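You operate a simulated robot arm through the tools that you are given. There is no shell and no other tool.

The job below is to be done with a simulated robot arm. You get a single attempt, and the scene is never put back.

TASK
Seal pouch 73 and put it in the out tray.
Fine: set the dial to the time on its label; switch the sealer off after.

Only the result counts: the job must be done as asked and must still hold three seconds after the hand-in. Knocking over, shifting, dropping, spilling or breaking anything else fails it. Lids that push on must go on centred and level and be pressed home; caps that screw on are set level and turned clockwise until they are tight.

THE ROBOT
A 7-joint arm with a three-finger gripper, fixed in place. Base frame: the origin is at the foot of the arm, x ahead of it, y to its left, z up; the work surface is at about z = 86. Readings come in cm, degrees, newtons and seconds.
Its first joint turns from -166.0 to 166.0 degrees. Payload 2.69 kg.
The tool frame sits at the grasp point between the pads (the TCP): z along the fingers, y along the line on which they close. The tips reach 2.9 cm beyond it. The gripper opens to 12 cm. The gripper's body begins 7.8 cm behind the TCP.
Orientation is that of the tool frame in the base frame, as a unit quaternion [w, x, y, z]. With the fingers straight down and closing along the base's y, the tool's x points along the base's -x, its y along +y and its z along -z.

THE INTERFACE
- The arm moves only by the tool move_arm. Its argument "plan" is a list that holds one entry, the list of rows, each a list of 7 numbers: the shift along the tool's x, y, z in cm, then the turn, a rotation vector about the tool's x, y, z in degrees, then the gripper command, from -1 (fully open) to 1 (shut), values between in proportion. In form: [[[tx, ty, tz, rx, ry, rz, claw], ...]]. A call has 1 to 20 rows; each row shifts and turns the commanded pose from where the row before left it, along the tool's axes as they then stand. Rows are played at 5 a second. More than 5 cm and 8.6 degrees between two rows, or a gripper value outside its range, and nothing of the call is played. Where a pose cannot be reached the arm comes as near as it can. A force on the tool above 40 N (or 10 N above the force at the start of the call, whichever is more), or a blocked arm, ends the call early, and 0.2 s more pass. Each finger halts on what it meets, pressing with about 23 N; the grip force reading is that of the motor and also rises with nothing between the fingers. The clock runs only during rows and for 0.2 s after the last one: add rows that do not move to give the fingers time. The reply holds the time, the measured pose of the TCP, the force on the tool along the base axes, the opening and the grip force, in the units named above and with some noise, with the torque about the TCP (base axes, N m) and any sound that the robot's microphone picked up.
- Cameras (640 x 400 px; columns grow to the right, rows downward): "scene" is fixed at [21.62, -65.13, 149.5]; the picture's right is [0.82, -0.57, 0.00], its down [-0.51, -0.72, -0.47] and it looks along [0.27, 0.38, -0.88] (base axes); focal length 214 px, centre (320, 200). "wrist" rides on the gripper at [6.3, 0, -10.4] in the tool frame; the picture's right is [0.00, 1.00, 0.00], its down [-0.83, 0.00, -0.56] and it looks along [-0.56, 0.00, 0.83] (tool axes); focal length 275 px, centre (320, 200). There is no depth. A picture from a camera that has moved, and an enlarged one, comes with that camera's place and axes in the base frame and with its lens. The place of the scene camera against the robot may be out by one fixed shift of up to 1.2 cm in any direction.
- snapshot(camera): a new picture of that camera. No time passes.
- slide_trunk(by): slides the trunk up (or, below 0, down) by that many cm; the arm rides with it, the base frame stays. It gives what a move gives, with no picture.
- zoom(camera, box): a new picture of the part [left, top, right, bottom] of that camera's present view, enlarged. No time passes.
- job_done(): hands the job in; it is judged then, once.

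Places have to be worked out from the pictures, the camera data and where the tool is seen. Open the gripper and draw the arm clear of the work before you hand the job in, unless the task says otherwise.

The tools are called after "Emit:" as name(argument=value, ...) on one line, values as JSON. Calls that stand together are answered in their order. move_arm: Moves the arm, as the interface text tells. Its arguments: {"type":"object","properties":{"plan":{"type":"array","items":{"type":"array","items":{"type":"array","items":{"type":"number"}}}}},"required":["plan"]} The other tools are called the same way: slide_trunk (by) slides the trunk up or down; snapshot (camera) takes a picture; zoom (camera, box) takes an enlarged picture of a part of a camera's view; job_done () hands the job in.

At the start:

```text
clock: 0.0
tcp_pos: [34.25, -40.25, 129.82]
ee_rot: [0.0, -0.001, 1.0, 0.0]
force: [0.0, -0.7, 0.2]
ft_torque: [-0.01, 0.02, 0.0]
opening: 12.01
grasp_force: 0.1
trunk travel left (down, up): [-42.5, 16.1]
```

scene: 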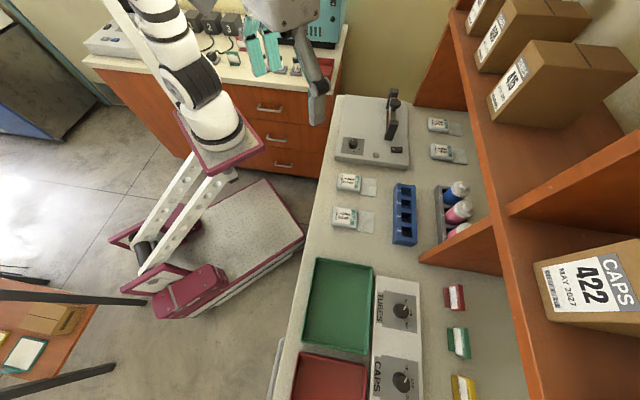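
wrist: 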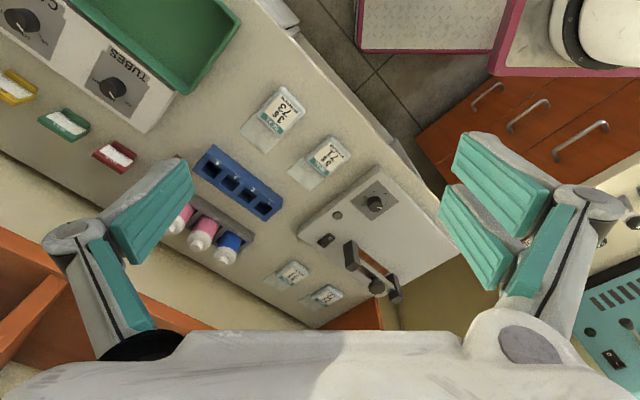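

I'll look closely at the pouches, the sealer and the trays before moving anything.

Emit:
zoom(camera="scene", box=[310, 80, 490, 250])

Emit:
zoom(camera="wrist", box=[220, 70, 460, 310])

Emit:
zoom(camera="scene", box=[320, 165, 400, 240])

Emit:
zoom(camera="scene", box=[325, 80, 425, 170])

Emit:
zoom(camera="scene", box=[270, 240, 500, 400])

```text
2.35 times, centred on (400, 165) of scene
camera zoom: at [21.62, -65.13, 149.5], right [0.82, -0.57, 0.0], down [-0.51, -0.72, -0.47], along [0.27, 0.38, -0.88], focal length 505 px, centre (132, 282)
```

zoom: 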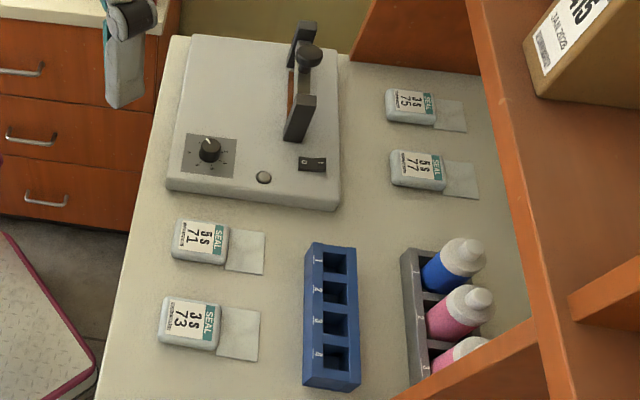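

```text
1.67 times, centred on (340, 190) of wrist
camera zoom: at [27.9, -40.19, 140.29], right [0.0, 1.0, 0.0], down [0.83, 0.0, 0.56], along [0.56, 0.0, -0.83], focal length 459 px, centre (287, 217)
```

zoom: 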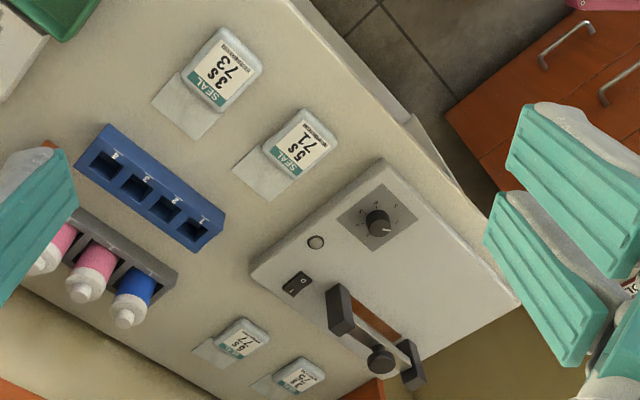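

```text
5.33 times, centred on (360, 202) of scene
camera zoom: at [21.62, -65.13, 149.5], right [0.82, -0.57, 0.0], down [-0.51, -0.72, -0.47], along [0.27, 0.38, -0.88], focal length 1144 px, centre (107, 187)
```

zoom: 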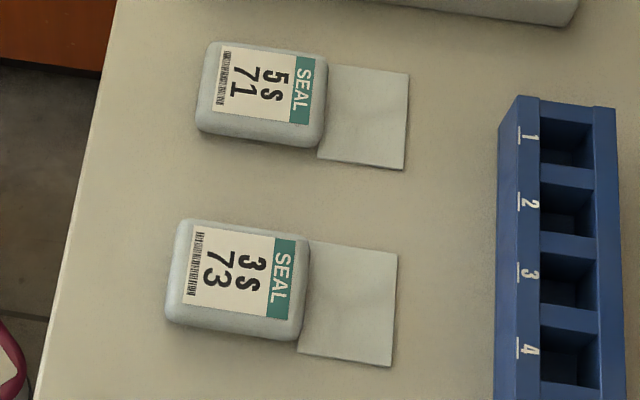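

```text
4.44 times, centred on (375, 125) of scene
camera zoom: at [21.62, -65.13, 149.5], right [0.82, -0.57, 0.0], down [-0.51, -0.72, -0.47], along [0.27, 0.38, -0.88], focal length 953 px, centre (76, 533)
```

zoom: 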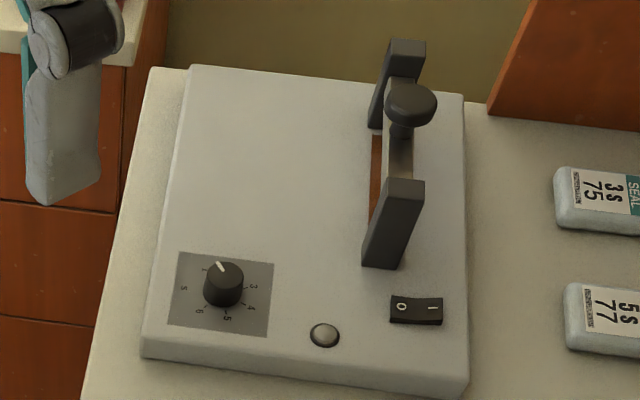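

```text
2.50 times, centred on (385, 320) of scene
camera zoom: at [21.62, -65.13, 149.5], right [0.82, -0.57, 0.0], down [-0.51, -0.72, -0.47], along [0.27, 0.38, -0.88], focal length 536 px, centre (158, -100)
```

zoom: 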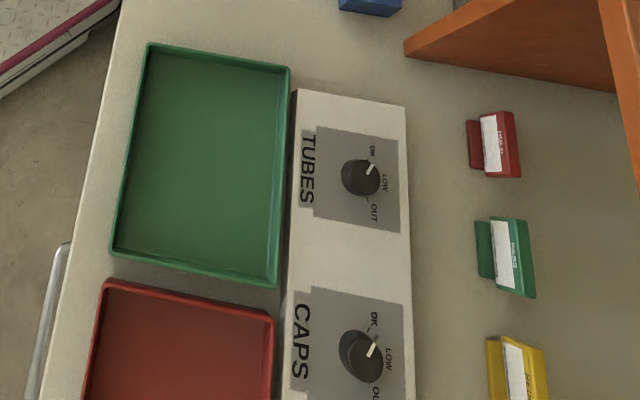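

Pouch 73 (3 s) is on the near-left of the counter at about (43, -48), with the sealer at about (62, -29). I need more detail on the dial, lamp, switch and trays.

Emit:
zoom(camera="wrist", box=[300, 165, 460, 310])

Emit:
zoom(camera="wrist", box=[0, 0, 240, 150])

Emit:
zoom(camera="scene", box=[255, 330, 385, 400])

Emit:
zoom(camera="wrist", box=[350, 170, 420, 225])

Emit:
zoom(camera="scene", box=[330, 130, 370, 160])

```text
2.76 times, centred on (380, 238) of wrist
camera zoom: at [27.9, -40.19, 140.29], right [0.0, 1.0, 0.0], down [0.83, 0.0, 0.56], along [0.56, 0.0, -0.83], focal length 759 px, centre (154, 97)
```

zoom: 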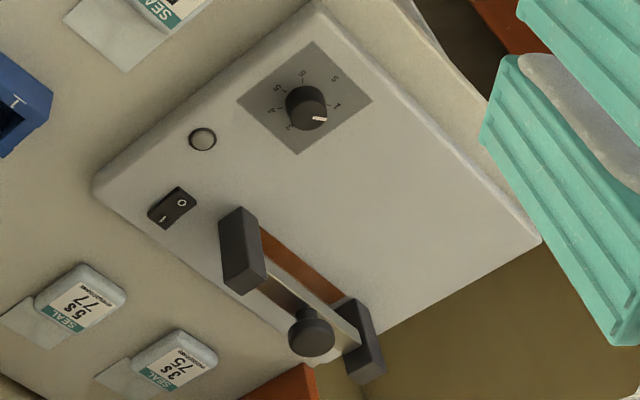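

```text
2.67 times, centred on (120, 75) of wrist
camera zoom: at [27.9, -40.19, 140.29], right [0.0, 1.0, 0.0], down [0.83, 0.0, 0.56], along [0.56, 0.0, -0.83], focal length 734 px, centre (853, 533)
```

zoom: 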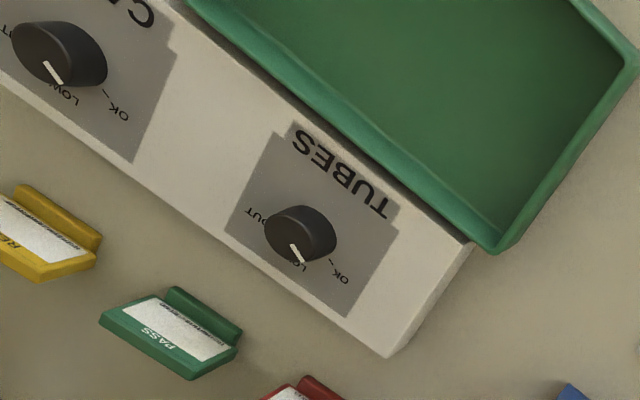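

```text
4.92 times, centred on (320, 365) of scene
camera zoom: at [21.62, -65.13, 149.5], right [0.82, -0.57, 0.0], down [-0.51, -0.72, -0.47], along [0.27, 0.38, -0.88], focal length 1056 px, centre (320, -612)
```

zoom: 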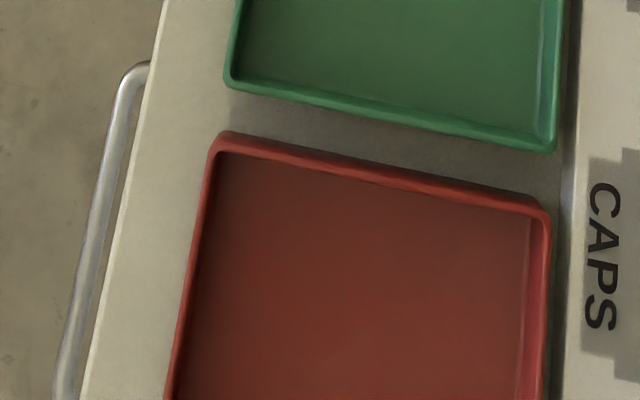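

```text
7.27 times, centred on (385, 198) of wrist
camera zoom: at [27.9, -40.19, 140.29], right [0.0, 1.0, 0.0], down [0.83, 0.0, 0.56], along [0.56, 0.0, -0.83], focal length 2002 px, centre (-153, 218)
```

zoom: 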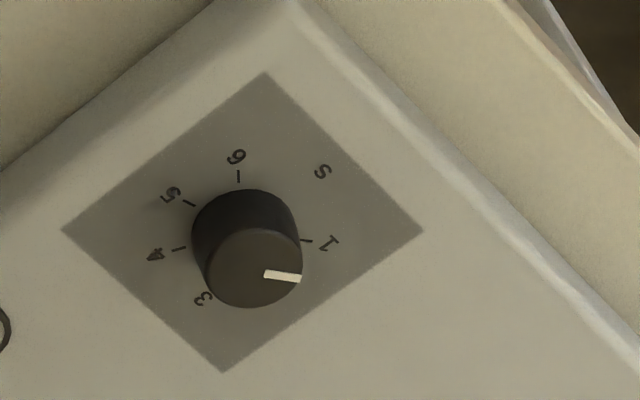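

```text
13.33 times, centred on (350, 145) of scene
camera zoom: at [21.62, -65.13, 149.5], right [0.82, -0.57, 0.0], down [-0.51, -0.72, -0.47], along [0.27, 0.38, -0.88], focal length 2860 px, centre (-80, 933)
```

zoom: 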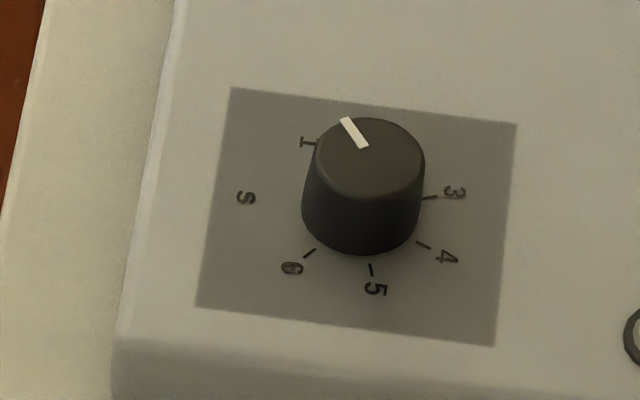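

The sealer top is at z≈89.8 with its axes at 45° to the base. The dial centre is at about (62.4, -28.1), and its pointer seems to be at about "1". I'll turn the tool 45° so the fingers close along the counter, then move over the sealer for a closer look.

Emit:
move_arm(plan=[[[0, 0, 0, 0, 0, 7.5, -1], [0, 0, 0, 0, 0, 7.5, -1], [0, 0, 0, 0, 0, 7.5, -1], [0, 0, 0, 0, 0, 7.5, -1], [0, 0, 0, 0, 0, 7.5, -1], [0, 0, 0, 0, 0, 7.5, -1], [-1.1, 4, 1.5, 0, 0, 0, -1], [-1.1, 4, 1.5, 0, 0, 0, -1], [-1.1, 4, 1.5, 0, 0, 0, -1], [-1.1, 4, 1.5, 0, 0, 0, -1], [-1.1, 4, 1.5, 0, 0, 0, -1], [-1.1, 4, 1.5, 0, 0, 0, -1], [0, 0, 0, 0, 0, 0, -1]]])

Emit:
snapshot(camera="wrist")

Emit:
snapshot(camera="scene")

```text
clock: 2.8
tcp_pos: [55.84, -27.91, 120.77]
ee_rot: [0.0, 0.383, 0.924, 0.0]
force: [0.4, 0.2, 0.1]
ft_torque: [0.0, -0.02, 0.03]
opening: 11.98
grasp_force: 0.0
trunk travel left (down, up): [-42.5, 16.1]
```

```text
taken
camera wrist: at [51.38, -23.32, 131.3], right [0.7, 0.71, 0.0], down [0.59, -0.58, 0.56], along [0.4, -0.39, -0.83], focal length 275 px, centre (320, 200)
```

wrist: 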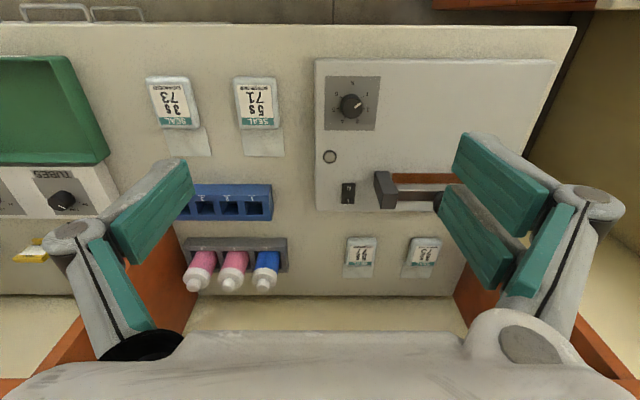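

```text
taken
```

scene: 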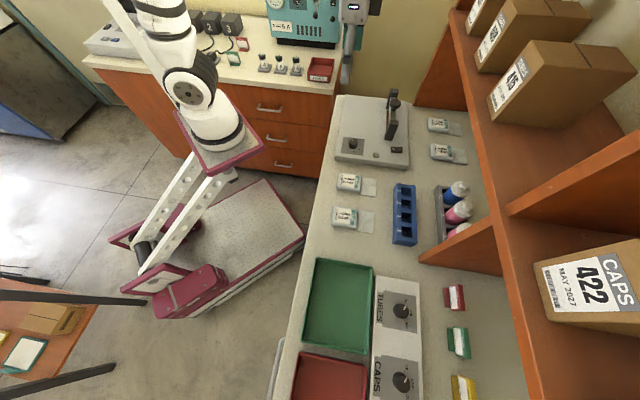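

Now the sealer is in view, but a finger hides the jaw. I'll shift 9 cm along the counter for a clear view of it.

Emit:
move_arm(plan=[[[1, 4.5, 2, 0, 0, 0, -1], [1, 4.5, 2, 0, 0, 0, -1], [0, 0, 0, 0, 0, 0, -1]]])

Emit:
snapshot(camera="wrist")

Emit:
zoom(camera="wrist", box=[220, 40, 460, 230])

```text
refused: row 1 steps farther than a row can; nothing moved
```

```text
taken
camera wrist: at [51.38, -23.32, 131.3], right [0.7, 0.71, 0.0], down [0.59, -0.58, 0.56], along [0.4, -0.39, -0.83], focal length 275 px, centre (320, 200)
```

wrist: 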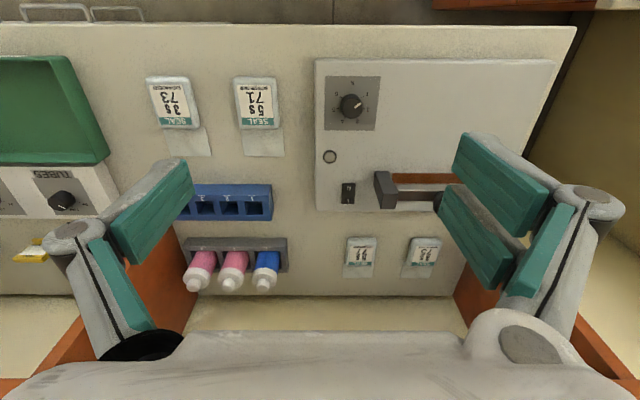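

```text
2.11 times, centred on (340, 135) of wrist
camera zoom: at [51.38, -23.32, 131.3], right [0.7, 0.71, 0.0], down [0.59, -0.58, 0.56], along [0.4, -0.39, -0.83], focal length 580 px, centre (278, 337)
```

zoom: 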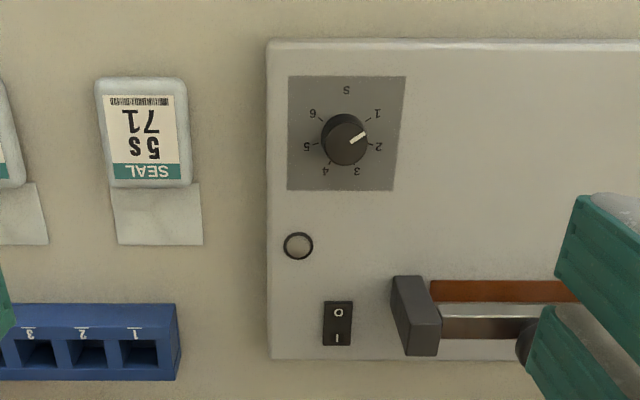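

The 1-second position and the ticks are clear: the numbers run clockwise in 50° steps. I'll retry the shift with shorter steps.

Emit:
move_arm(plan=[[[0, 4, 2, 0, 0, 0, -1], [0, 4, 2, 0, 0, 0, -1], [0, 4, 2, 0, 0, 0, -1], [0, 0, 0, 0, 0, 0, -1]]])

Emit:
snapshot(camera="wrist")

Emit:
zoom(camera="wrist", box=[180, 120, 440, 260])

```text
clock: 3.8
tcp_pos: [64.12, -19.5, 115.16]
ee_rot: [0.001, 0.382, 0.924, 0.0]
force: [-0.8, 0.2, 0.8]
ft_torque: [-0.01, 0.0, 0.02]
opening: 12.04
grasp_force: 0.1
trunk travel left (down, up): [-42.5, 16.1]
```

```text
taken
camera wrist: at [59.55, -14.89, 125.65], right [0.7, 0.71, 0.0], down [0.59, -0.59, 0.56], along [0.39, -0.39, -0.83], focal length 275 px, centre (320, 200)
```

wrist: 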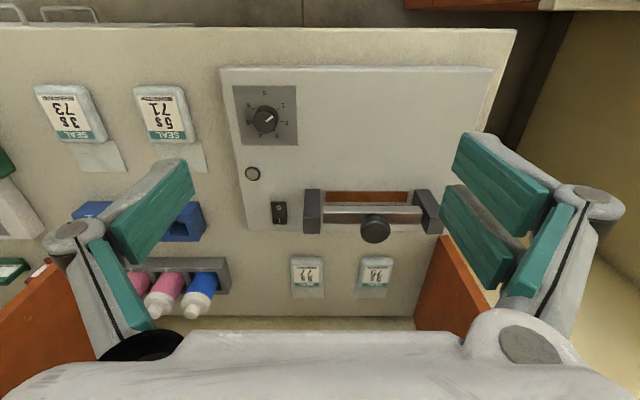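

```text
2.46 times, centred on (310, 190) of wrist
camera zoom: at [59.55, -14.89, 125.65], right [0.7, 0.71, 0.0], down [0.59, -0.59, 0.56], along [0.39, -0.39, -0.83], focal length 678 px, centre (345, 225)
```

zoom: 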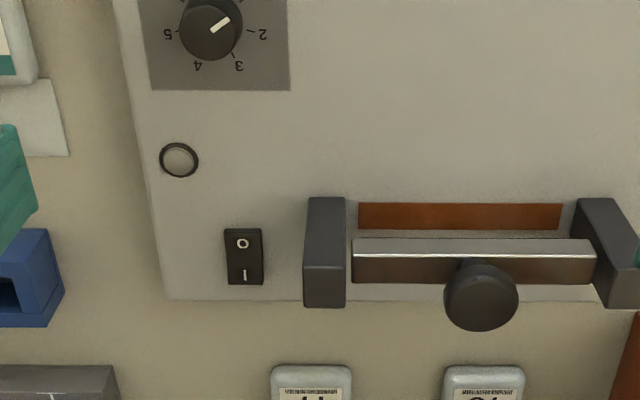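

The jaw is a bar held up between two posts, with a knob on top. It sits about 4 cm above the brown heat strip. Before starting I want to know which tray is the "out" tray, so I'll fly along the counter to look at them.

Emit:
move_arm(plan=[[[-0.2, -4.5, -0.5, 0, 0, 0, -1], [-0.2, -4.5, -0.5, 0, 0, 0, -1], [-0.2, -4.5, -0.5, 0, 0, 0, -1], [-0.2, -4.5, -0.5, 0, 0, 0, -1], [-0.2, -4.5, -0.5, 0, 0, 0, -1], [-0.2, -4.5, -0.5, 0, 0, 0, -1], [-0.2, -4.5, -0.5, 0, 0, 0, -1], [-0.2, -4.5, -0.5, 0, 0, 0, -1], [-0.2, -4.5, -0.5, 0, 0, 0, -1], [-0.2, -4.5, -0.5, 0, 0, 0, -1], [-0.2, -4.5, -0.5, 0, 0, 0, -1], [-0.2, -4.5, -0.5, 0, 0, 0, -1], [-0.2, -4.5, -0.5, 0, 0, 0, -1], [0, 0, 0, 0, 0, 0, -1]]])

Emit:
snapshot(camera="wrist")

Emit:
snapshot(camera="scene")

```text
clock: 6.8
tcp_pos: [24.55, -62.57, 121.32]
ee_rot: [0.0, 0.382, 0.924, -0.001]
force: [-0.7, 0.6, -0.2]
ft_torque: [0.01, -0.01, 0.01]
opening: 12.01
grasp_force: 0.0
trunk travel left (down, up): [-42.5, 16.1]
```

```text
taken
camera wrist: at [20.1, -57.99, 131.79], right [0.7, 0.71, 0.0], down [0.59, -0.58, 0.56], along [0.4, -0.39, -0.83], focal length 275 px, centre (320, 200)
```

wrist: 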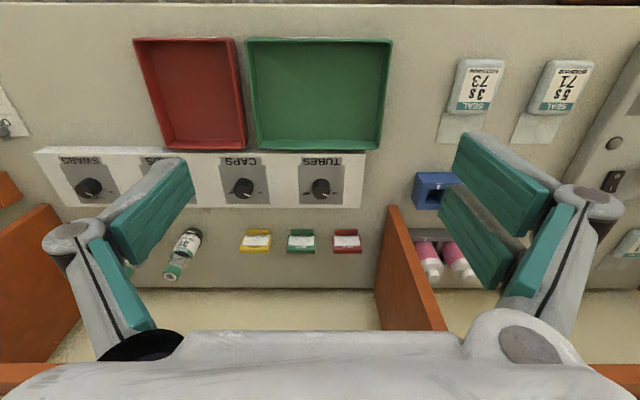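

```text
taken
```

scene: 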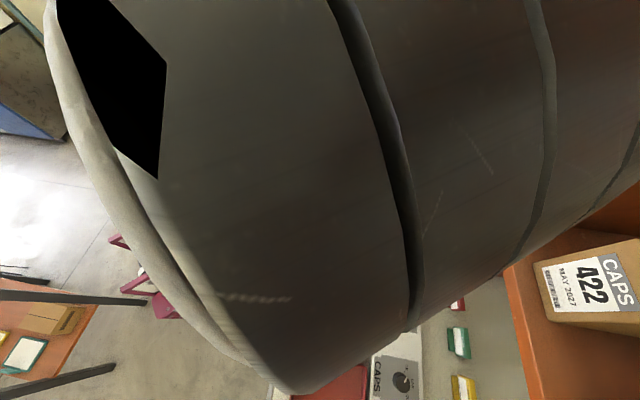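

No labels show on the trays yet. I'll zoom in on them, and on the paper or card at the far left.

Emit:
zoom(camera="wrist", box=[120, 20, 400, 200])

Emit:
zoom(camera="wrist", box=[0, 60, 120, 200])

Emit:
zoom(camera="wrist", box=[220, 215, 380, 265])

Emit:
zoom(camera="wrist", box=[420, 40, 620, 150])

```text
2.22 times, centred on (260, 110) of wrist
camera zoom: at [20.1, -57.99, 131.79], right [0.7, 0.71, 0.0], down [0.59, -0.58, 0.56], along [0.4, -0.39, -0.83], focal length 612 px, centre (453, 400)
```

zoom: 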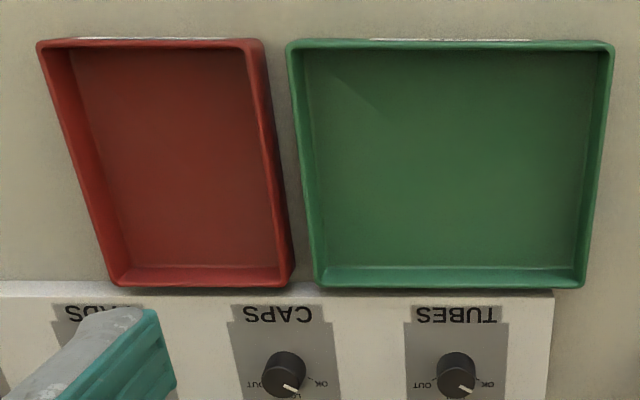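

```text
2.86 times, centred on (60, 130) of wrist
camera zoom: at [20.1, -57.99, 131.79], right [0.7, 0.71, 0.0], down [0.59, -0.58, 0.56], along [0.4, -0.39, -0.83], focal length 786 px, centre (1063, 400)
```

zoom: 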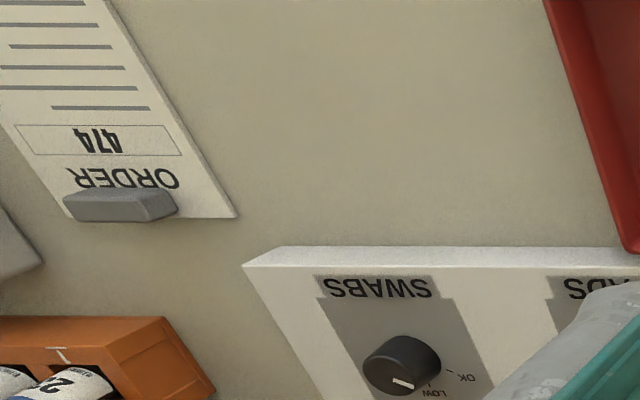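

```text
4.00 times, centred on (300, 240) of wrist
camera zoom: at [20.1, -57.99, 131.79], right [0.7, 0.71, 0.0], down [0.59, -0.58, 0.56], along [0.4, -0.39, -0.83], focal length 1101 px, centre (400, 40)
```

zoom: 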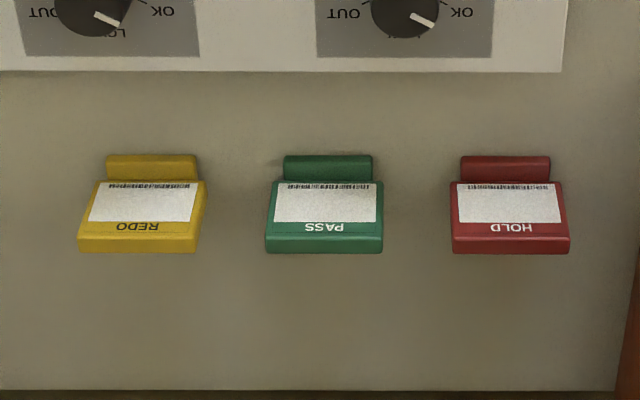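

```text
3.20 times, centred on (520, 95) of wrist
camera zoom: at [20.1, -57.99, 131.79], right [0.7, 0.71, 0.0], down [0.59, -0.58, 0.56], along [0.4, -0.39, -0.83], focal length 881 px, centre (-320, 536)
```

zoom: 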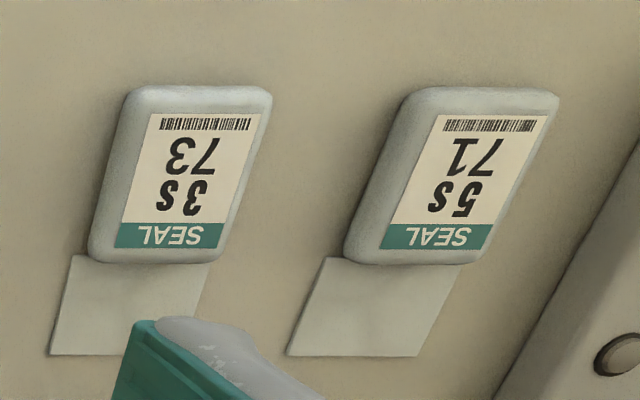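

Both trays have a white label on their front wall, seen only as slivers. I'll move the camera toward the counter's front edge to read them.

Emit:
move_arm(plan=[[[4, -1, 1, 0, 0, 0, -1], [4, -1, 1, 0, 0, 0, -1], [4, -1, 1, 0, 0, 0, -1], [0, 0, 0, 0, 0, 0, -1]]])

Emit:
snapshot(camera="wrist")

Emit:
zoom(camera="wrist", box=[120, 60, 440, 240])

```text
clock: 7.8
tcp_pos: [14.58, -56.33, 118.37]
ee_rot: [0.0, 0.383, 0.924, 0.0]
force: [0.3, -0.4, 0.9]
ft_torque: [-0.02, -0.04, 0.03]
opening: 12.0
grasp_force: 0.0
trunk travel left (down, up): [-42.5, 16.1]
```

```text
taken
camera wrist: at [10.07, -51.87, 128.93], right [0.7, 0.71, 0.0], down [0.59, -0.58, 0.56], along [0.4, -0.39, -0.83], focal length 275 px, centre (320, 200)
```

wrist: 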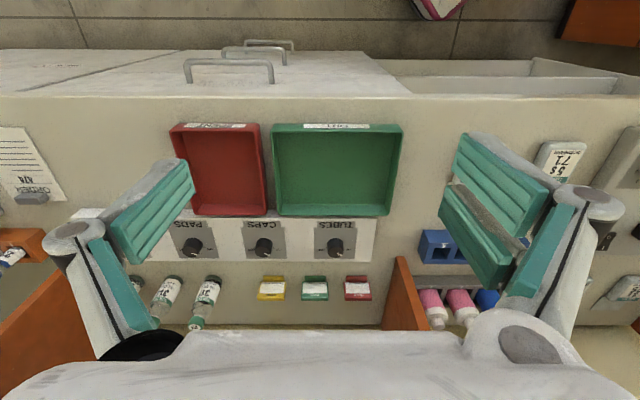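

```text
2.00 times, centred on (280, 150) of wrist
camera zoom: at [10.07, -51.87, 128.93], right [0.7, 0.71, 0.0], down [0.59, -0.58, 0.56], along [0.4, -0.39, -0.83], focal length 551 px, centre (400, 300)
```

zoom: 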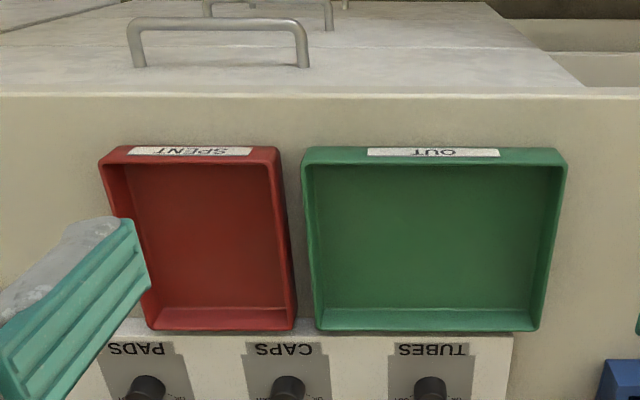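

The green tray is OUT and the red one is SPENT. I'll go to the dial at about (62.4, -28.1), half-close the gripper, and turn the tool back by 50° so there's room for a +100° clockwise turn.

Emit:
move_arm(plan=[[[-1.07, 4.135, 0.6, 0, 0, 0, -1], [-1.07, 4.135, 0.6, 0, 0, 0, -1], [-1.07, 4.135, 0.6, 0, 0, 0, -1], [-1.07, 4.135, 0.6, 0, 0, 0, -1], [-1.07, 4.135, 0.6, 0, 0, 0, -1], [-1.07, 4.135, 0.6, 0, 0, 0, -1], [-1.07, 4.135, 0.6, 0, 0, 0, -1], [-1.07, 4.135, 0.6, 0, 0, 0, -1], [-1.07, 4.135, 0.6, 0, 0, 0, -1], [-1.07, 4.135, 0.6, 0, 0, 0, -1], [-1.07, 4.135, 0.6, 0, 0, 0, -1], [-1.07, 4.135, 0.6, 0, 0, 0, -1], [-1.07, 4.135, 0.6, 0, 0, 0, -1], [0, 0, 0.8, 0, 0, -8.3333, 0], [0, 0, 0.8, 0, 0, -8.3333, 0], [0, 0, 0.8, 0, 0, -8.3333, 0], [0, 0, 0.8, 0, 0, -8.3333, 0], [0, 0, 0.8, 0, 0, -8.3333, 0], [0, 0, 0.8, 0, 0, -8.3333, 0], [0, 0, 0, 0, 0, 0, 0]]])

Emit:
snapshot(camera="wrist")

Emit:
zoom(camera="wrist", box=[240, 60, 400, 170])

```text
clock: 12.0
tcp_pos: [62.19, -28.13, 105.63]
ee_rot: [0.0, -0.044, 0.999, 0.001]
force: [-0.8, -0.2, -0.2]
ft_torque: [-0.02, -0.01, 0.0]
opening: 6.0
grasp_force: 0.1
trunk travel left (down, up): [-42.5, 16.1]
```

```text
taken
camera wrist: at [55.83, -28.62, 116.17], right [-0.09, 1.0, 0.0], down [0.83, 0.08, 0.56], along [0.55, 0.05, -0.83], focal length 275 px, centre (320, 200)
```

wrist: 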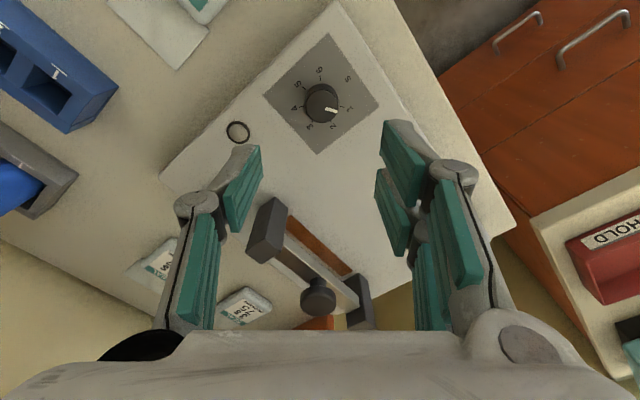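

```text
3.64 times, centred on (320, 115) of wrist
camera zoom: at [55.83, -28.62, 116.17], right [-0.09, 1.0, 0.0], down [0.83, 0.08, 0.56], along [0.55, 0.05, -0.83], focal length 1001 px, centre (320, 509)
```

zoom: 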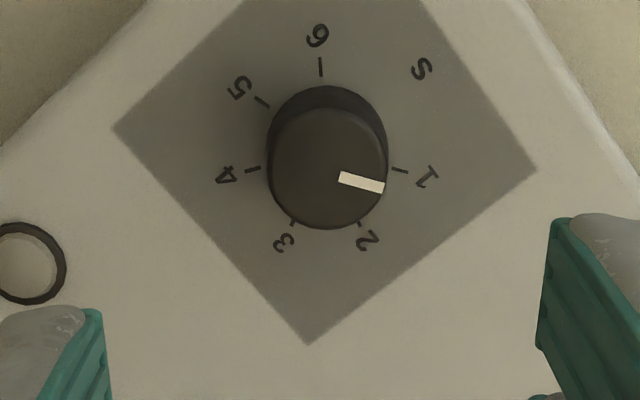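

The dial centre works out at (62.35, -27.92) and the pointer is at "1" (-36°). "3" is 100° clockwise from there. I'll centre, descend over the knob and grip it.

Emit:
move_arm(plan=[[[-0.18, 0.2, 3, 0, 0, 0, 0], [0, 0, 4, 0, 0, 0, 0.2], [0, 0, 3.4, 0, 0, 0, 0.2], [0, 0, 2, 0, 0, 0, 0.2], [0, 0, 0, 0, 0, 0, 0.2], [0, 0, 0, 0, 0, 0, 0.4], [0, 0, 0, 0, 0, 0, 1], [0, 0, 0, 0, 0, 0, 1], [0, 0, 0, 0, 0, 0, 1]]])

Emit:
snapshot(camera="wrist")

```text
clock: 14.0
tcp_pos: [62.14, -28.07, 93.42]
ee_rot: [0.0, -0.044, 0.999, 0.001]
force: [-0.9, 6.0, -2.3]
ft_torque: [0.21, -0.15, 0.04]
opening: 2.98
grasp_force: 45.1
trunk travel left (down, up): [-42.5, 16.1]
```

```text
taken
camera wrist: at [55.89, -28.45, 103.9], right [-0.09, 1.0, 0.0], down [0.83, 0.08, 0.56], along [0.55, 0.05, -0.83], focal length 275 px, centre (320, 200)
```

wrist: 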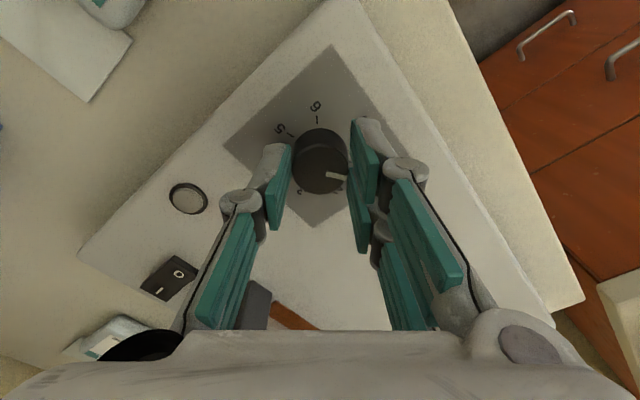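

The knob is gripped with the pointer visible. I'll zoom in to check the centring before turning.

Emit:
zoom(camera="wrist", box=[260, 100, 380, 230])

```text
3.08 times, centred on (320, 165) of wrist
camera zoom: at [55.89, -28.45, 103.9], right [-0.09, 1.0, 0.0], down [0.83, 0.08, 0.56], along [0.55, 0.05, -0.83], focal length 847 px, centre (320, 308)
```

zoom: 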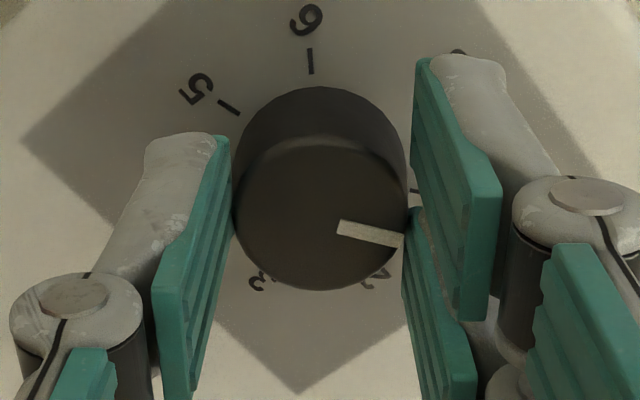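

The knob is centred in the grip, within 0.1 cm. Turning +100° clockwise.

Emit:
move_arm(plan=[[[0, 0, 0, 0, 0, 6.25, 1], [0, 0, 0, 0, 0, 6.25, 1], [0, 0, 0, 0, 0, 6.25, 1], [0, 0, 0, 0, 0, 6.25, 1], [0, 0, 0, 0, 0, 6.25, 1], [0, 0, 0, 0, 0, 6.25, 1], [0, 0, 0, 0, 0, 6.25, 1], [0, 0, 0, 0, 0, 6.25, 1], [0, 0, 0, 0, 0, 6.25, 1], [0, 0, 0, 0, 0, 6.25, 1], [0, 0, 0, 0, 0, 6.25, 1], [0, 0, 0, 0, 0, 6.25, 1], [0, 0, 0, 0, 0, 6.25, 1], [0, 0, 0, 0, 0, 6.25, 1], [0, 0, 0, 0, 0, 6.25, 1], [0, 0, 0, 0, 0, 6.25, 1], [0, 0, 0, 0, 0, 0, 1], [0, 0, 0, 0, 0, 0, 1]]])

Emit:
zoom(camera="wrist", box=[240, 80, 400, 240])

Emit:
zoom(camera="scene", box=[320, 110, 400, 170])

```text
clock: 16.1
tcp_pos: [62.37, -27.7, 93.39]
ee_rot: [0.0, 0.442, 0.897, 0.001]
force: [-1.5, 9.9, 11.7]
ft_torque: [0.46, 0.11, 0.05]
opening: 2.98
grasp_force: 45.0
trunk travel left (down, up): [-42.5, 16.1]
stopped in row 10: the force on the tool passed its limit at 40 N (the readings are from after the stop); the commanded pose is now the measured one
```

```text
2.50 times, centred on (320, 160) of wrist
camera zoom: at [58.42, -22.6, 103.9], right [0.79, 0.61, 0.0], down [0.51, -0.66, 0.55], along [0.34, -0.44, -0.83], focal length 688 px, centre (320, 300)
```

zoom: 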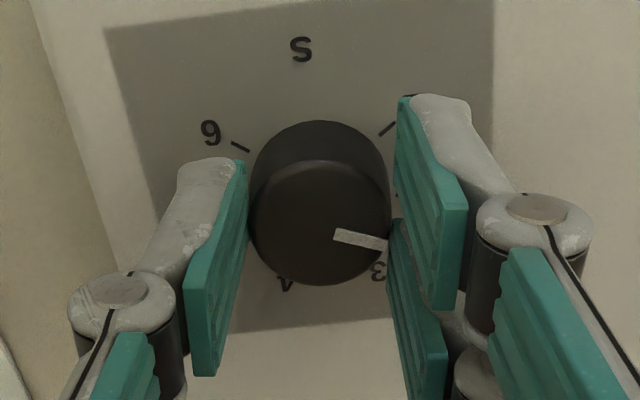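

```text
6.67 times, centred on (360, 140) of scene
camera zoom: at [21.62, -65.13, 149.5], right [0.82, -0.57, 0.0], down [-0.51, -0.72, -0.47], along [0.27, 0.38, -0.88], focal length 1430 px, centre (53, 600)
```

zoom: 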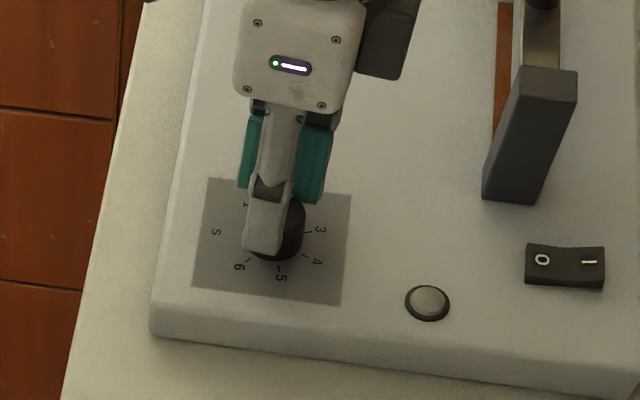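

The knob turned about 57°, then the call stopped on side force because the grip was slightly off axis. I'll loosen, recentre and regrip, then finish the turn more slowly.

Emit:
move_arm(plan=[[[0, 0, 0, 0, 0, 0, 0.3], [0, 0, 0, 0, 0, 0, 0.3], [-0.15, -0.1, -0.1, 0, 0, 0, 0.3], [0, 0, 0, 0, 0, 0, 0.3], [0, 0, 0, 0, 0, 0, 0.3]]])

Emit:
zoom(camera="wrist", box=[240, 80, 400, 240])

```text
clock: 17.3
tcp_pos: [62.43, -28.05, 93.36]
ee_rot: [-0.001, 0.441, 0.898, 0.001]
force: [-0.2, 0.0, -0.1]
ft_torque: [0.04, -0.02, -0.01]
opening: 4.2
grasp_force: 0.0
trunk travel left (down, up): [-42.5, 16.1]
```

```text
2.50 times, centred on (320, 160) of wrist
camera zoom: at [58.48, -22.85, 103.9], right [0.79, 0.61, 0.0], down [0.51, -0.66, 0.56], along [0.34, -0.44, -0.83], focal length 688 px, centre (320, 300)
```

zoom: 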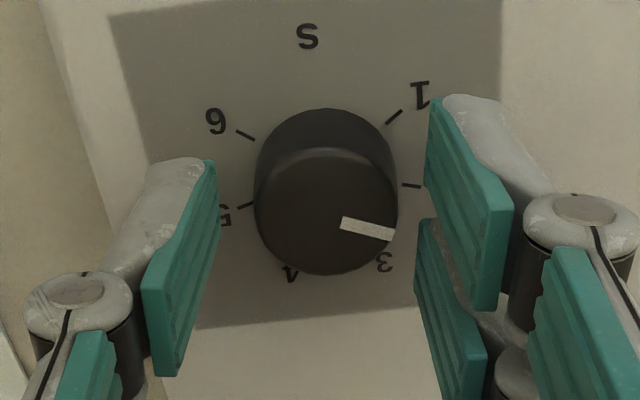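

The pointer is now at about +20.5°, so about 44.5° remain. I'll make a small centring correction, regrip and turn slowly.

Emit:
move_arm(plan=[[[0.2, 0.1, 0, 0, 0, 0, 0.3], [0, 0, 0, 0, 0, 0, 0.3], [0, 0, 0, 0, 0, 0, 1], [0, 0, 0, 0, 0, 0, 1], [0, 0, 0, 0, 0, 0, 1]]])

Emit:
move_arm(plan=[[[0, 0, 0, 0, 0, 3, 1], [0, 0, 0, 0, 0, 3, 1], [0, 0, 0, 0, 0, 3, 1], [0, 0, 0, 0, 0, 3, 1], [0, 0, 0, 0, 0, 3, 1], [0, 0, 0, 0, 0, 3, 1], [0, 0, 0, 0, 0, 3, 1], [0, 0, 0, 0, 0, 3, 1], [0, 0, 0, 0, 0, 3, 1], [0, 0, 0, 0, 0, 3, 1], [0, 0, 0, 0, 0, 3, 1], [0, 0, 0, 0, 0, 3, 1], [0, 0, 0, 0, 0, 3, 1], [0, 0, 0, 0, 0, 3, 1], [0, 0, 0, 0, 0, 2.5, 1], [0, 0, 0, 0, 0, 0, 1], [0, 0, 0, 0, 0, 0, 1]]])

Emit:
zoom(camera="wrist", box=[240, 80, 400, 240])

```text
clock: 18.5
tcp_pos: [62.41, -27.77, 93.5]
ee_rot: [0.002, 0.442, 0.897, 0.002]
force: [0.6, 0.8, 1.7]
ft_torque: [-0.04, -0.05, -0.01]
opening: 2.96
grasp_force: 45.1
trunk travel left (down, up): [-42.5, 16.1]
```

```text
clock: 22.1
tcp_pos: [62.56, -27.71, 93.41]
ee_rot: [0.001, 0.748, 0.663, 0.002]
force: [39.4, 4.7, -4.5]
ft_torque: [-0.1, -0.95, 0.13]
opening: 2.93
grasp_force: 44.8
trunk travel left (down, up): [-42.5, 16.1]
```

```text
2.50 times, centred on (320, 160) of wrist
camera zoom: at [63.24, -21.3, 103.95], right [0.99, -0.11, 0.0], down [-0.1, -0.83, 0.55], along [-0.06, -0.55, -0.83], focal length 688 px, centre (320, 300)
```

zoom: 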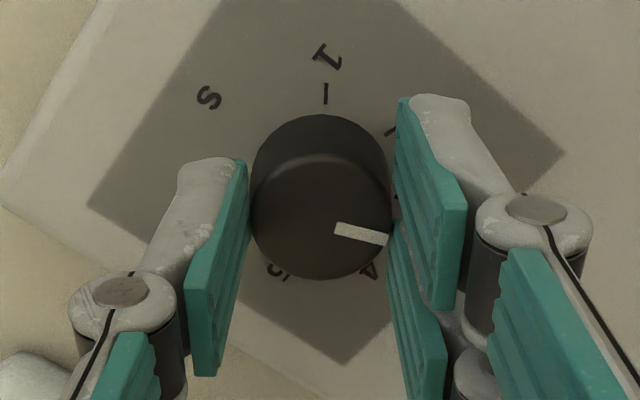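

The turn is complete (tool yaw 97°) with some side load. I'll release the knob, rise and read the dial.

Emit:
move_arm(plan=[[[0, 0, 0, 0, 0, 0, 0.6], [0, 0, 0, 0, 0, 0, 0.3], [0, 0, 0, 0, 0, 0, 0.2], [0, 0, -2, 0, 0, 0, 0], [0, 0, -4, 0, 0, 0, 0], [0, 0, -4, 0, 0, 0, 0], [0, 0, -2, 0, 0, 0, 0], [0, 0, 0, 0, 0, 0, 0]]])

Emit:
zoom(camera="wrist", box=[240, 50, 400, 170])

Emit:
snapshot(camera="wrist")

```text
clock: 23.9
tcp_pos: [62.49, -27.84, 105.62]
ee_rot: [0.0, 0.748, 0.663, 0.001]
force: [-0.8, 0.6, 0.5]
ft_torque: [-0.01, -0.01, 0.0]
opening: 6.0
grasp_force: 0.2
trunk travel left (down, up): [-42.5, 16.1]
```

```text
3.33 times, centred on (320, 110) of wrist
camera zoom: at [63.18, -21.41, 116.05], right [0.99, -0.12, 0.0], down [-0.1, -0.83, 0.55], along [-0.06, -0.55, -0.83], focal length 918 px, centre (320, 500)
```

zoom: 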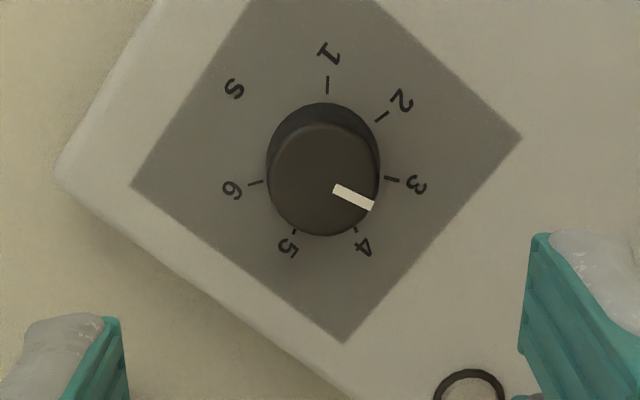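

```text
taken
camera wrist: at [63.18, -21.41, 116.05], right [0.99, -0.12, 0.0], down [-0.1, -0.83, 0.55], along [-0.06, -0.55, -0.83], focal length 275 px, centre (320, 200)
```

wrist: 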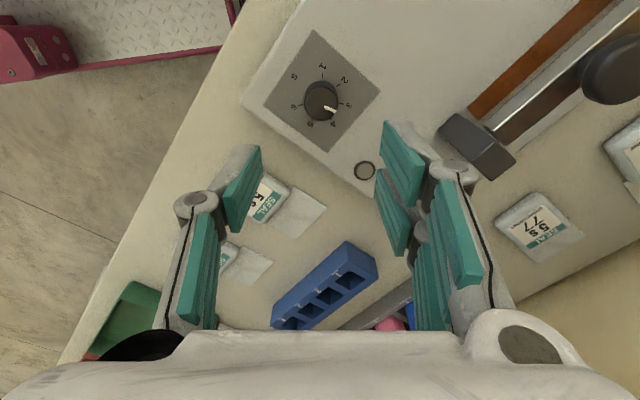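

The pointer now reads about 8–10° past "3". It seems the knob moved a little as the loaded fingers let go. I'll zoom in closer to measure it.

Emit:
zoom(camera="wrist", box=[285, 60, 365, 140])

Emit:
zoom(camera="scene", box=[330, 125, 380, 160])

```text
5.00 times, centred on (325, 100) of wrist
camera zoom: at [63.18, -21.41, 116.05], right [0.99, -0.12, 0.0], down [-0.1, -0.83, 0.55], along [-0.06, -0.55, -0.83], focal length 1376 px, centre (295, 700)
```

zoom: 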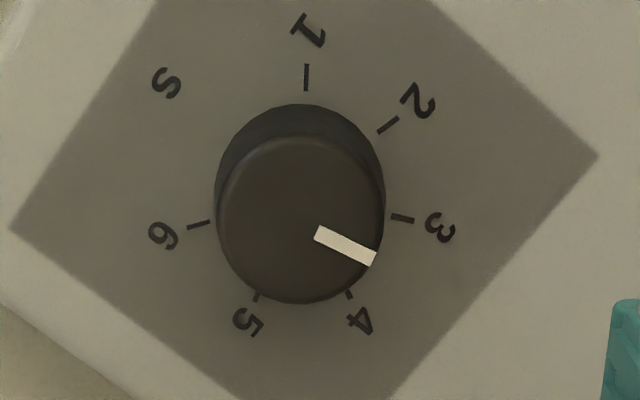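

```text
11.43 times, centred on (355, 142) of scene
camera zoom: at [21.62, -65.13, 149.5], right [0.82, -0.57, 0.0], down [-0.51, -0.72, -0.47], along [0.27, 0.38, -0.88], focal length 2451 px, centre (-80, 857)
```

zoom: 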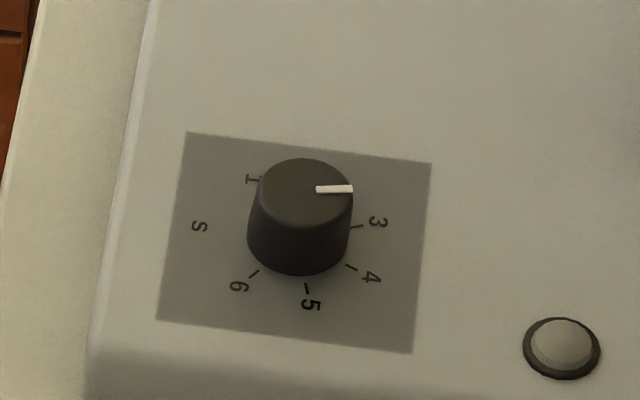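

Both cameras put the pointer at about 76°, so it needs about -11° to reach "3" at 65°. The knob is 0.08 cm off centre along the closing axis. I'll descend again and regrip.

Emit:
move_arm(plan=[[[0, 0.08, 4, 0, 0, 0, 0.2], [0, 0, 4, 0, 0, 0, 0.2], [0, 0, 3.2, 0, 0, 0, 0.2], [0, 0, 1, 0, 0, 0, 0.2], [0, 0, 0, 0, 0, 0, 0.4], [0, 0, 0, 0, 0, 0, 0.5], [0, 0, 0, 0, 0, 0, 0.7], [0, 0, 0, 0, 0, 0, 0.7]]])

Emit:
zoom(camera="wrist", box=[260, 100, 380, 220])

```text
clock: 25.7
tcp_pos: [62.5, -27.8, 93.16]
ee_rot: [-0.001, 0.749, 0.663, 0.001]
force: [-0.8, -0.6, -3.8]
ft_torque: [-0.08, -0.02, -0.01]
opening: 2.98
grasp_force: 44.7
trunk travel left (down, up): [-42.5, 16.1]
```

```text
3.33 times, centred on (320, 160) of wrist
camera zoom: at [63.29, -21.46, 103.71], right [0.99, -0.12, 0.0], down [-0.1, -0.83, 0.55], along [-0.06, -0.55, -0.83], focal length 918 px, centre (320, 333)
```

zoom: 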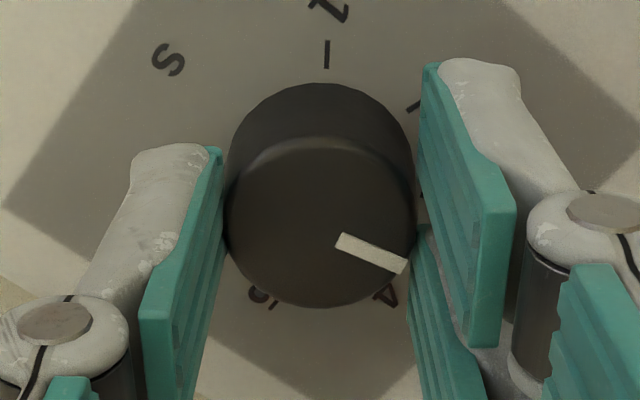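

The grip is well centred this time, with almost no side force. Turning -11.3°.

Emit:
move_arm(plan=[[[0, 0, 0, 0, 0, 0, 1], [0, 0, 0, 0, 0, -2.3, 1], [0, 0, 0, 0, 0, -2.3, 1], [0, 0, 0, 0, 0, -2.3, 1], [0, 0, 0, 0, 0, -2.3, 1], [0, 0, 0, 0, 0, -2.1, 1], [0, 0, 0, 0, 0, 0, 1], [0, 0, 0, 0, 0, 0, 1]]])

Emit:
zoom(camera="wrist", box=[260, 100, 380, 220])

```text
clock: 27.5
tcp_pos: [62.5, -27.77, 93.1]
ee_rot: [0.001, 0.679, 0.734, 0.001]
force: [9.5, -10.3, -9.4]
ft_torque: [-0.19, -0.32, 0.03]
opening: 2.97
grasp_force: 44.9
trunk travel left (down, up): [-42.5, 16.1]
```

```text
3.33 times, centred on (320, 160) of wrist
camera zoom: at [61.99, -21.4, 103.7], right [1.0, 0.08, 0.0], down [0.07, -0.83, 0.56], along [0.05, -0.55, -0.83], focal length 918 px, centre (320, 333)
```

zoom: 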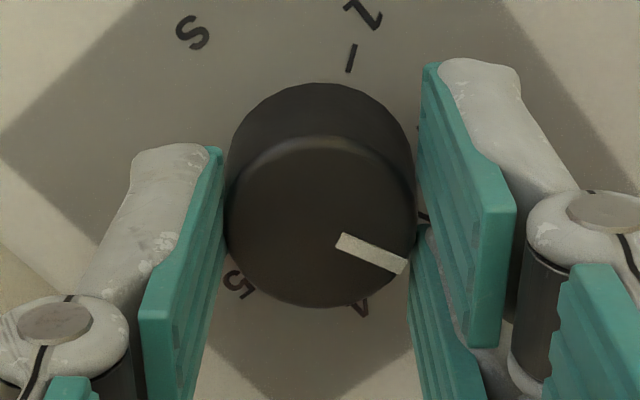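

The knob turned along with the tool. I'll relieve the small side load, release gently and rise to check.

Emit:
move_arm(plan=[[[-0.04, 0.03, -0.05, 0, 0, 0, 1], [0, 0, 0, 0, 0, 0, 0.5], [0, 0, 0, 0, 0, 0, 0.4], [0, 0, 0, 0, 0, 0, 0.3], [0, 0, 0, 0, 0, 0, 0.2], [0, 0, -2, 0, 0, 0, 0.1], [0, 0, -4, 0, 0, 0, 0], [0, 0, -4, 0, 0, 0, 0], [0, 0, -2, 0, 0, 0, 0], [0, 0, 0, 0, 0, 0, 0]]])

Emit:
zoom(camera="wrist", box=[285, 60, 365, 140])

Emit:
zoom(camera="scene", box=[330, 125, 380, 160])

```text
clock: 29.7
tcp_pos: [62.59, -28.0, 105.33]
ee_rot: [-0.001, 0.679, 0.734, 0.002]
force: [0.3, 0.4, 1.0]
ft_torque: [-0.01, 0.02, 0.02]
opening: 6.01
grasp_force: 0.1
trunk travel left (down, up): [-42.5, 16.1]
```

```text
5.00 times, centred on (325, 100) of wrist
camera zoom: at [62.04, -21.53, 115.8], right [1.0, 0.08, 0.0], down [0.07, -0.83, 0.55], along [0.05, -0.55, -0.83], focal length 1376 px, centre (295, 700)
```

zoom: 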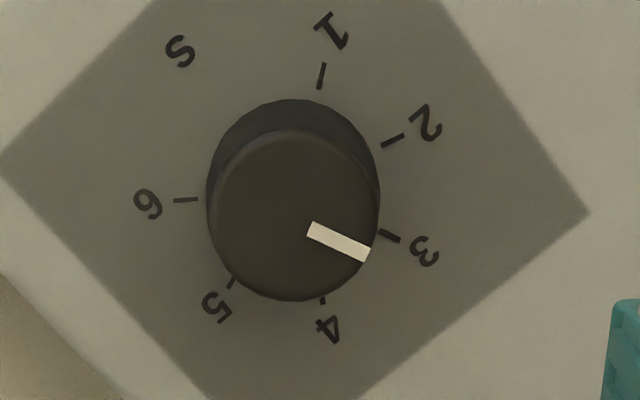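

```text
11.43 times, centred on (355, 142) of scene
camera zoom: at [21.62, -65.13, 149.5], right [0.82, -0.57, 0.0], down [-0.51, -0.72, -0.47], along [0.27, 0.38, -0.88], focal length 2451 px, centre (-80, 857)
```

zoom: 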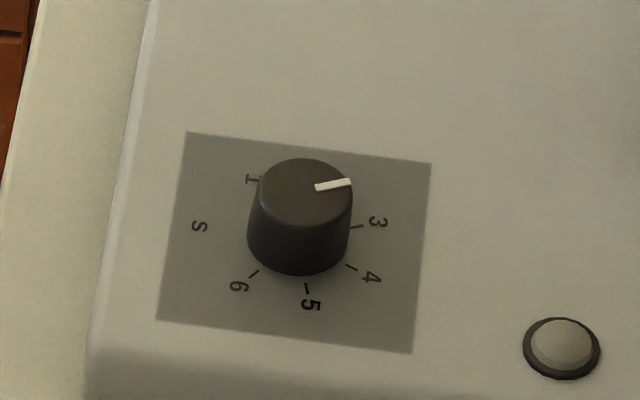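

Both views now read about 65°, so the dial is on "3". Next is the rocker switch at about u=25, w=79 in counter axes. I'll turn the tool to +45°, close the fingers and hover over it.

Emit:
move_arm(plan=[[[0, 0, 0, 0, 0, -8.1, 0.5], [0, 0, 0, 0, 0, -8.1, 1], [0, 0, 0, 0, 0, -8.1, 1], [0, 0, 0, 0, 0, -8.1, 1], [0, 0, 0, 0, 0, -8.1, 1], [-4, 0.1, 0, 0, 0, 0, 1], [-4, 0.1, 0, 0, 0, 0, 1], [-4, 0.1, 0, 0, 0, 0, 1], [-4, 0.1, 0, 0, 0, 0, 1], [0, 0, 0, 0, 0, 0, 1]]])

Emit:
snapshot(camera="wrist")

Emit:
zoom(camera="wrist", box=[260, 50, 420, 150])

```text
clock: 31.9
tcp_pos: [73.88, -38.74, 104.98]
ee_rot: [0.0, 0.383, 0.924, 0.002]
force: [-0.2, -0.2, -0.6]
ft_torque: [-0.01, 0.01, 0.01]
opening: 0.02
grasp_force: 23.7
trunk travel left (down, up): [-42.5, 16.1]
```

```text
taken
camera wrist: at [69.33, -34.18, 115.61], right [0.71, 0.71, 0.0], down [0.59, -0.59, 0.56], along [0.39, -0.39, -0.83], focal length 275 px, centre (320, 200)
```

wrist: 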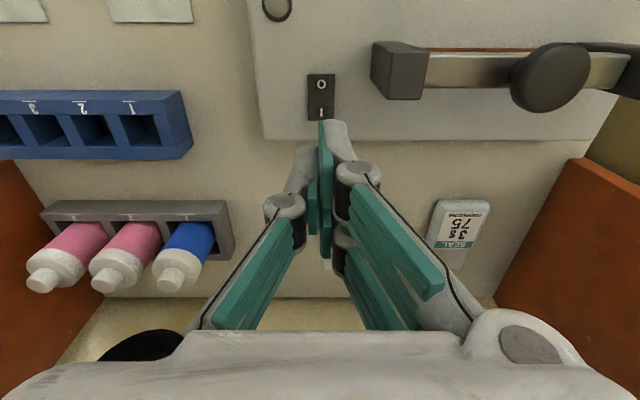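

```text
4.00 times, centred on (340, 100) of wrist
camera zoom: at [69.33, -34.18, 115.61], right [0.71, 0.71, 0.0], down [0.59, -0.59, 0.56], along [0.39, -0.39, -0.83], focal length 1101 px, centre (240, 600)
```

zoom: 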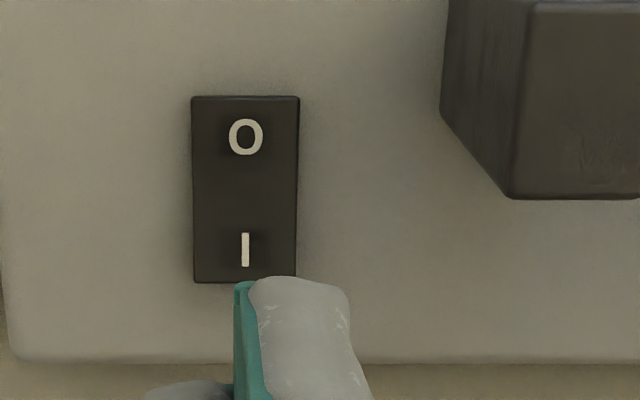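

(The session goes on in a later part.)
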